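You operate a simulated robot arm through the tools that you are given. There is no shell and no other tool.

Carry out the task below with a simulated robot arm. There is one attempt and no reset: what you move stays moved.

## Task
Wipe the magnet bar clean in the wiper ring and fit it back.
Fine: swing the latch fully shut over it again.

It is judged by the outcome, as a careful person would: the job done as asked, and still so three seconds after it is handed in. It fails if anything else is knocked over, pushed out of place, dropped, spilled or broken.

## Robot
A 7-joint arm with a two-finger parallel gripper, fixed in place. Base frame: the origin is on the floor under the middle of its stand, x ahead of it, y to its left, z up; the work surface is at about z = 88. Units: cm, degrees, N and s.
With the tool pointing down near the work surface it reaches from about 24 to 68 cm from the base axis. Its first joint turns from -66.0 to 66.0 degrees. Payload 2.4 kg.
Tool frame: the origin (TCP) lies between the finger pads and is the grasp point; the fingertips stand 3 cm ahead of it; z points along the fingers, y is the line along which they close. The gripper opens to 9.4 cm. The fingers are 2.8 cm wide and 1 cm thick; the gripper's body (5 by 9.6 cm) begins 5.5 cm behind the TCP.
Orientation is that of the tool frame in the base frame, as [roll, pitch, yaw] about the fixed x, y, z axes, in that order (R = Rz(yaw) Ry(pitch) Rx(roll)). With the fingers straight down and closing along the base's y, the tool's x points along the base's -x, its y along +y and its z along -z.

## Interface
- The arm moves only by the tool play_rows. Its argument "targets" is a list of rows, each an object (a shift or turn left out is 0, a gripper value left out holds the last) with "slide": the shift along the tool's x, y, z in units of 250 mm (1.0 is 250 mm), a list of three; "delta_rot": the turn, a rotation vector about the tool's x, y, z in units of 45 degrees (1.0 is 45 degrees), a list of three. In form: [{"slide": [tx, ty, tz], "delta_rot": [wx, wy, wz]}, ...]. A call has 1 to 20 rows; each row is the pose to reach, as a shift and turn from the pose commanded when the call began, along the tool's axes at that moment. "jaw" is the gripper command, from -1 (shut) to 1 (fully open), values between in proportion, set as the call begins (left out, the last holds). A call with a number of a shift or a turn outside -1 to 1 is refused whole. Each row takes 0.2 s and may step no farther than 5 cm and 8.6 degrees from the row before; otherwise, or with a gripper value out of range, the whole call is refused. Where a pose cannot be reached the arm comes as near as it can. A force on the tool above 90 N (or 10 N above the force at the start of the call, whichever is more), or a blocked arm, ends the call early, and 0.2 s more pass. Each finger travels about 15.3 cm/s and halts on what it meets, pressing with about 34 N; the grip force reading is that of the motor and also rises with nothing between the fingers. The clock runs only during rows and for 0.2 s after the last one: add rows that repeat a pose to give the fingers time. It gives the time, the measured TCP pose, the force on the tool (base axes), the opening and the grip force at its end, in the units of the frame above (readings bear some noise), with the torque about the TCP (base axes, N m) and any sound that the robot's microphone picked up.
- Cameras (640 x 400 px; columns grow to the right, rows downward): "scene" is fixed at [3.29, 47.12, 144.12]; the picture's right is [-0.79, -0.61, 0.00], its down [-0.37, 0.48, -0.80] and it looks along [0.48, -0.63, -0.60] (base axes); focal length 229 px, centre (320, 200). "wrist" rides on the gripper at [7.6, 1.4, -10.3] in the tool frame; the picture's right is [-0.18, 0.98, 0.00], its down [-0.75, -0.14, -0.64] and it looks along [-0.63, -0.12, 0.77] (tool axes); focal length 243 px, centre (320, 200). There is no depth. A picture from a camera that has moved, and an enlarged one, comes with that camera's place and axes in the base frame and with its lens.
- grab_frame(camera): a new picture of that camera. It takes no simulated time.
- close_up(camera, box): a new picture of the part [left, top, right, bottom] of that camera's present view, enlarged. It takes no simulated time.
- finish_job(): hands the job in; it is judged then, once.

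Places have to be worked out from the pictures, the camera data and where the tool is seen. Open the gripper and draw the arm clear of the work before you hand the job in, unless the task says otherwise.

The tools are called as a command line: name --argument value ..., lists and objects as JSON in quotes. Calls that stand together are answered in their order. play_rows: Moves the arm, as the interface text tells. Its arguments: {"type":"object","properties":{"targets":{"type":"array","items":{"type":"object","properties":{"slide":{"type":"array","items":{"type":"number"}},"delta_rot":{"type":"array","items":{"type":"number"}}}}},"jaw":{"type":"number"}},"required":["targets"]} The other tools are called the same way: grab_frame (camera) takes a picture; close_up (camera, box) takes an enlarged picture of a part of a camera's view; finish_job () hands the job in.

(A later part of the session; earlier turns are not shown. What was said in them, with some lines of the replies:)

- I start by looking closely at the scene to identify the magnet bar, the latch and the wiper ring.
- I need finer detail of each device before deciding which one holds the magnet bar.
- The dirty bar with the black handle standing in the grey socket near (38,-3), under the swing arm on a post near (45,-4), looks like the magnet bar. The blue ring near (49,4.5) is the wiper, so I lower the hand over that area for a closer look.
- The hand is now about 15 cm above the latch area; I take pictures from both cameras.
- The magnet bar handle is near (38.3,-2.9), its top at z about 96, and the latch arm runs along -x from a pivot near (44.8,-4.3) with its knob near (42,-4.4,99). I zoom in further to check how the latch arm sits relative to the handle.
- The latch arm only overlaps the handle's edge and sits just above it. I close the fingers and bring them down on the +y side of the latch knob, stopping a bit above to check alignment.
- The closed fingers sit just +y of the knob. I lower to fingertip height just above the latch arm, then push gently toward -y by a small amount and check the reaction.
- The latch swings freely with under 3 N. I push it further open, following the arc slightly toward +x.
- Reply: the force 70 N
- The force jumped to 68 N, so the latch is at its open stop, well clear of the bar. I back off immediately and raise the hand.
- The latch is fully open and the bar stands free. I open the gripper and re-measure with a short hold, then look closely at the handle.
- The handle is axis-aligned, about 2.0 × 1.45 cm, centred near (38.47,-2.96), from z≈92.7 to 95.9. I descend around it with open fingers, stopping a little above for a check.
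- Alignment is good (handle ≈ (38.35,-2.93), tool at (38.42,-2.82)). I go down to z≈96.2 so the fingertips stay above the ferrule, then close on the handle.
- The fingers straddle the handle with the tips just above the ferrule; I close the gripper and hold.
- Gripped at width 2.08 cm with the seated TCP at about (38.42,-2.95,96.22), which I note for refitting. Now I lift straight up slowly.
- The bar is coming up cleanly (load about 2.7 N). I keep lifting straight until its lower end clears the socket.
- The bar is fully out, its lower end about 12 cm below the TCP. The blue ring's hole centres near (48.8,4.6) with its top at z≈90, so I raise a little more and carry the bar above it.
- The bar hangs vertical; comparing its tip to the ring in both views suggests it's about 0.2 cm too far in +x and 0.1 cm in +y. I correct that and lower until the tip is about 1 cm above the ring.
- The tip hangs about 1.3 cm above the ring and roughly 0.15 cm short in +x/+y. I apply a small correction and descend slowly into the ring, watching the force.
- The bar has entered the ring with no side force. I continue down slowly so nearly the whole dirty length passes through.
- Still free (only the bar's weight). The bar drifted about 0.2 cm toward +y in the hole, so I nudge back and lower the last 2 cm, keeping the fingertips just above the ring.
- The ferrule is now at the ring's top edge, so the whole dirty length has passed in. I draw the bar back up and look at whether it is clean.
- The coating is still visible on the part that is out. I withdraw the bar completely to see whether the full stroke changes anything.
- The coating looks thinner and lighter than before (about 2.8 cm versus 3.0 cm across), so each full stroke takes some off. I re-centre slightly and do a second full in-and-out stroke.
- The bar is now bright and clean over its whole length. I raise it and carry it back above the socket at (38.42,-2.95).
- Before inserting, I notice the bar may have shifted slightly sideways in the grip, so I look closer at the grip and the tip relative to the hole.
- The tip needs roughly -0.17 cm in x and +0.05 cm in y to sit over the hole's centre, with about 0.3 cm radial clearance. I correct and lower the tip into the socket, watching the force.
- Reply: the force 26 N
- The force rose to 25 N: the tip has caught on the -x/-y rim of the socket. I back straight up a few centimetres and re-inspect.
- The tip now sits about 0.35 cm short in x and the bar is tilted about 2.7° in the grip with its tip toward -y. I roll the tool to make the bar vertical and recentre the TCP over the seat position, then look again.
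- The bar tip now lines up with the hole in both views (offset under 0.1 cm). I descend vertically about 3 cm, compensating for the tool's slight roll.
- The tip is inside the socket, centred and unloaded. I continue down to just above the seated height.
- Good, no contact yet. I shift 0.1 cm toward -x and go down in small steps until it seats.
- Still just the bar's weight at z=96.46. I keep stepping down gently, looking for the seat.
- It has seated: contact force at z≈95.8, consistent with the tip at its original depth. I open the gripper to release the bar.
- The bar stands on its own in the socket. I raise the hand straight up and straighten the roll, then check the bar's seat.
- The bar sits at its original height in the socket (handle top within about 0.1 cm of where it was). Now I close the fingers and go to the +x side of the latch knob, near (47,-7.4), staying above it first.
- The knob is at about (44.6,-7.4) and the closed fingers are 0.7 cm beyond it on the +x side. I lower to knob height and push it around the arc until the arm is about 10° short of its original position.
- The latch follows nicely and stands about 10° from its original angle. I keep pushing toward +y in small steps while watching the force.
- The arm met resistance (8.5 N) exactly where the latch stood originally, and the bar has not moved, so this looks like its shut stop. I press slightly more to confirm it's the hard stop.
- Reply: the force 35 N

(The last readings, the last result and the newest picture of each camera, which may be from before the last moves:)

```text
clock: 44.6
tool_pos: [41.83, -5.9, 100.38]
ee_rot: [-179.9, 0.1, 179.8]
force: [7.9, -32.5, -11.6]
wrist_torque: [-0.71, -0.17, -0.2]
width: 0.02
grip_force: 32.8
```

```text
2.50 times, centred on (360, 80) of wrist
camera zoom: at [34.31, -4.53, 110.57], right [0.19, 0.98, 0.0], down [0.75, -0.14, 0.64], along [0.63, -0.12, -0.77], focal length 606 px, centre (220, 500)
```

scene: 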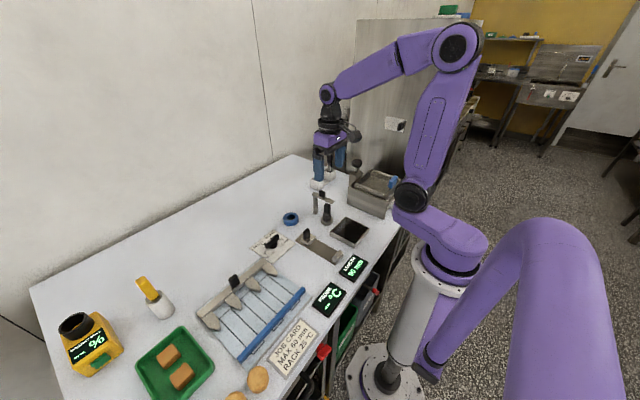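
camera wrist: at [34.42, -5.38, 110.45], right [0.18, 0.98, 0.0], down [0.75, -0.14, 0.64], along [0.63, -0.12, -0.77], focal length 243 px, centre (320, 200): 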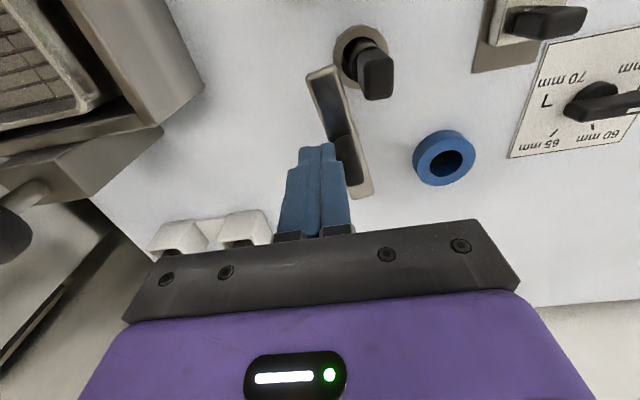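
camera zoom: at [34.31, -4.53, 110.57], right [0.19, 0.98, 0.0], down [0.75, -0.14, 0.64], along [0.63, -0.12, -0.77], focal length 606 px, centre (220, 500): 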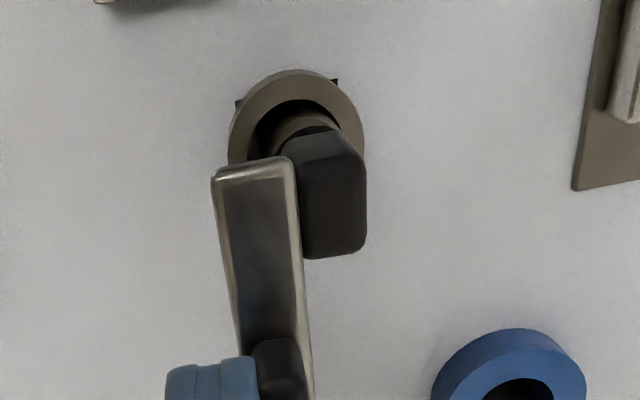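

Pressing to 32 N moved nothing: the latch is hard against its shut stop, in exactly its original position over the handle. I back off from the knob, rise and draw the arm clear.

play_rows --targets '[{"slide": [0, -0.02, 0]}, {"slide": [0, -0.06, 0]}, {"slide": [0, -0.08, 0]}, {"slide": [0, -0.08, -0.1]}, {"slide": [0, -0.08, -0.26]}, {"slide": [0, -0.08, -0.44]}, {"slide": [0, -0.08, -0.44]}]'

close_up --camera "wrist" --box '[260, 20, 440, 170]'

close_up --camera "scene" --box '[308, 186, 348, 211]'

close_up --camera "scene" --box '[260, 150, 370, 250]'

```text
clock: 46.2
tool_pos: [41.71, -7.45, 111.19]
ee_rot: [-179.9, 0.1, 179.9]
force: [0.3, -0.6, -0.8]
wrist_torque: [0.01, -0.02, -0.02]
width: 0.01
grip_force: 33.0
```

```text
2.67 times, centred on (350, 95) of wrist
camera zoom: at [34.15, -6.13, 121.52], right [0.18, 0.98, 0.0], down [0.75, -0.14, 0.64], along [0.63, -0.12, -0.77], focal length 647 px, centre (240, 480)
```

zoom: 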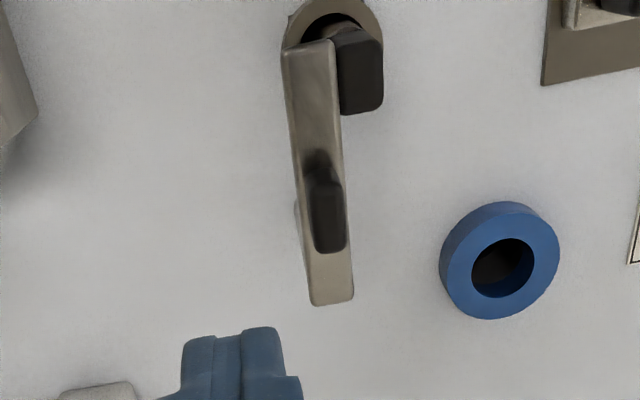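

```text
16.00 times, centred on (328, 198) of scene
camera zoom: at [3.29, 47.12, 144.12], right [-0.79, -0.61, 0.0], down [-0.37, 0.48, -0.8], along [0.48, -0.63, -0.6], focal length 3670 px, centre (192, 224)
```

zoom: 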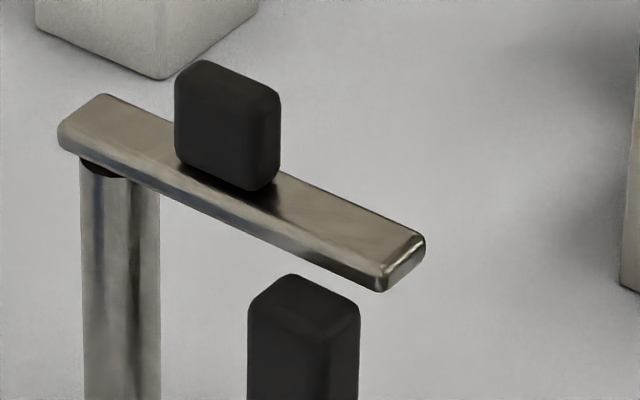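

```text
4.00 times, centred on (315, 200) of scene
camera zoom: at [3.29, 47.12, 144.12], right [-0.79, -0.61, 0.0], down [-0.37, 0.48, -0.8], along [0.48, -0.63, -0.6], focal length 918 px, centre (340, 200)
```

zoom: 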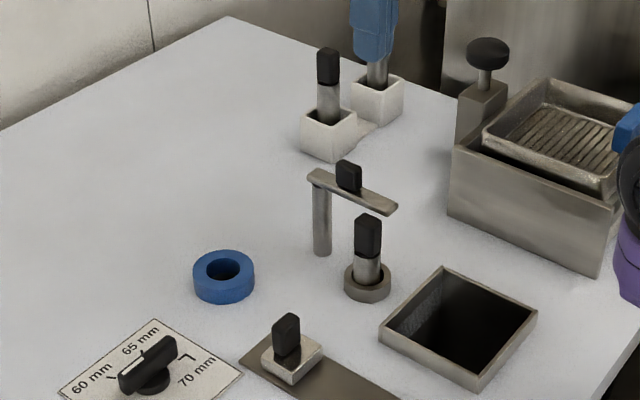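

The latch matches its original shut position to the pixel and the bar handle is at its original height. I open the gripper and raise the arm well clear of the work.

play_rows --targets '[{"slide": [0, 0, -0.16]}, {"slide": [0.02, -0.03, -0.34]}, {"slide": [0.04, -0.06, -0.52]}, {"slide": [0.06, -0.09, -0.7]}, {"slide": [0.076, -0.118, -0.8]}, {"slide": [0.076, -0.118, -0.8]}, {"slide": [0.076, -0.118, -0.8]}]' --jaw 1

grab_frame --camera "scene"

close_up --camera "wrist" --box '[300, 0, 420, 110]'

grab_frame --camera "wrist"

```text
clock: 47.8
tool_pos: [39.8, -10.54, 131.0]
ee_rot: [-180.0, 0.1, 179.9]
force: [-0.4, 0.5, -0.7]
wrist_torque: [0.02, -0.02, 0.01]
width: 9.42
grip_force: 0.0
```

```text
taken
```

scene: 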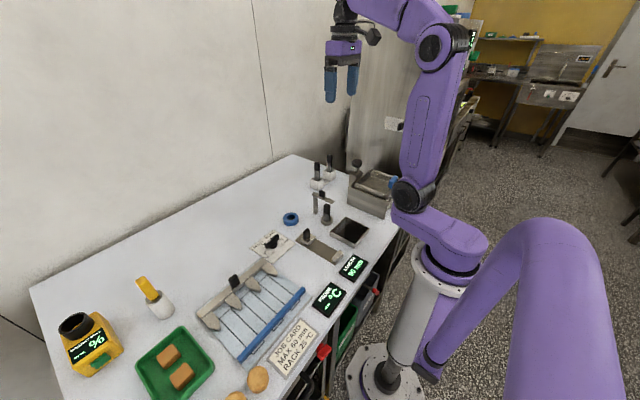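

```text
3.64 times, centred on (360, 55) of wrist
camera zoom: at [32.34, -9.09, 141.29], right [0.18, 0.98, 0.0], down [0.75, -0.14, 0.64], along [0.63, -0.12, -0.77], focal length 882 px, centre (174, 727)
```

zoom: 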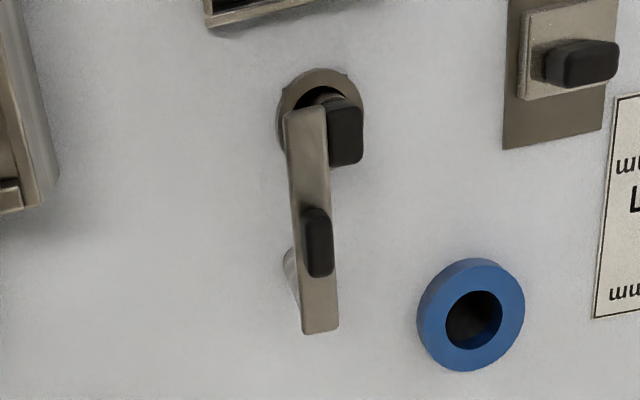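

```text
taken
camera wrist: at [32.34, -9.09, 141.29], right [0.18, 0.98, 0.0], down [0.75, -0.14, 0.64], along [0.63, -0.12, -0.77], focal length 243 px, centre (320, 200)
```

wrist: 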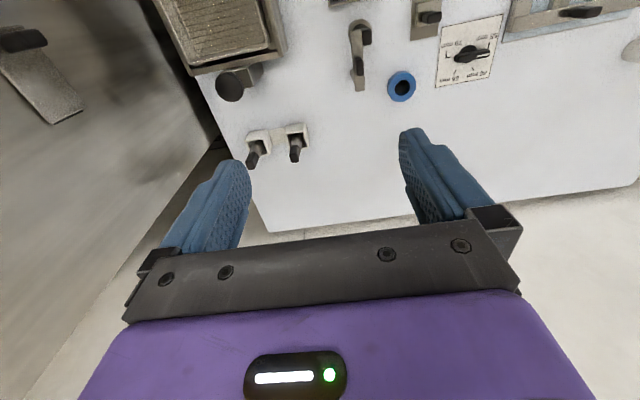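

The bar is clean and back in its socket at its original depth. The latch is against its shut stop, everything else is where it was, and the arm is clear with the gripper open, so I hand the job in.

finish_job

```text
The job is handed in.
```

I wiped the magnet bar clean in the wiper ring, put it back in its socket and swung the latch fully shut over it. The job is handed in; I have no verdict on it yet.

- **Cleaning:** It took two full strokes through the ring. After the second, the bar looked bright metal along the whole visible length.
- **Refitting:** The first try caught on the socket rim with about 25 N and tilted the bar slightly in the grip. I backed off, straightened it and seated it on the second try. The handle is back at its original height. The bar leans about 1–2° towards +y, because it fits loosely now that the coating is gone.
- **Latch:** It is hard against its shut stop, in the same position as at the start. Pressing with about 32 N did not move it further. It covers only the edge of the handle, slightly less than at the start because of the lean.
- **Other contact:** While opening the latch, I pushed it against its open stop with about 68 N before backing off. Nothing else in the pictures looks moved. The gripper is open and the arm is clear of the work.
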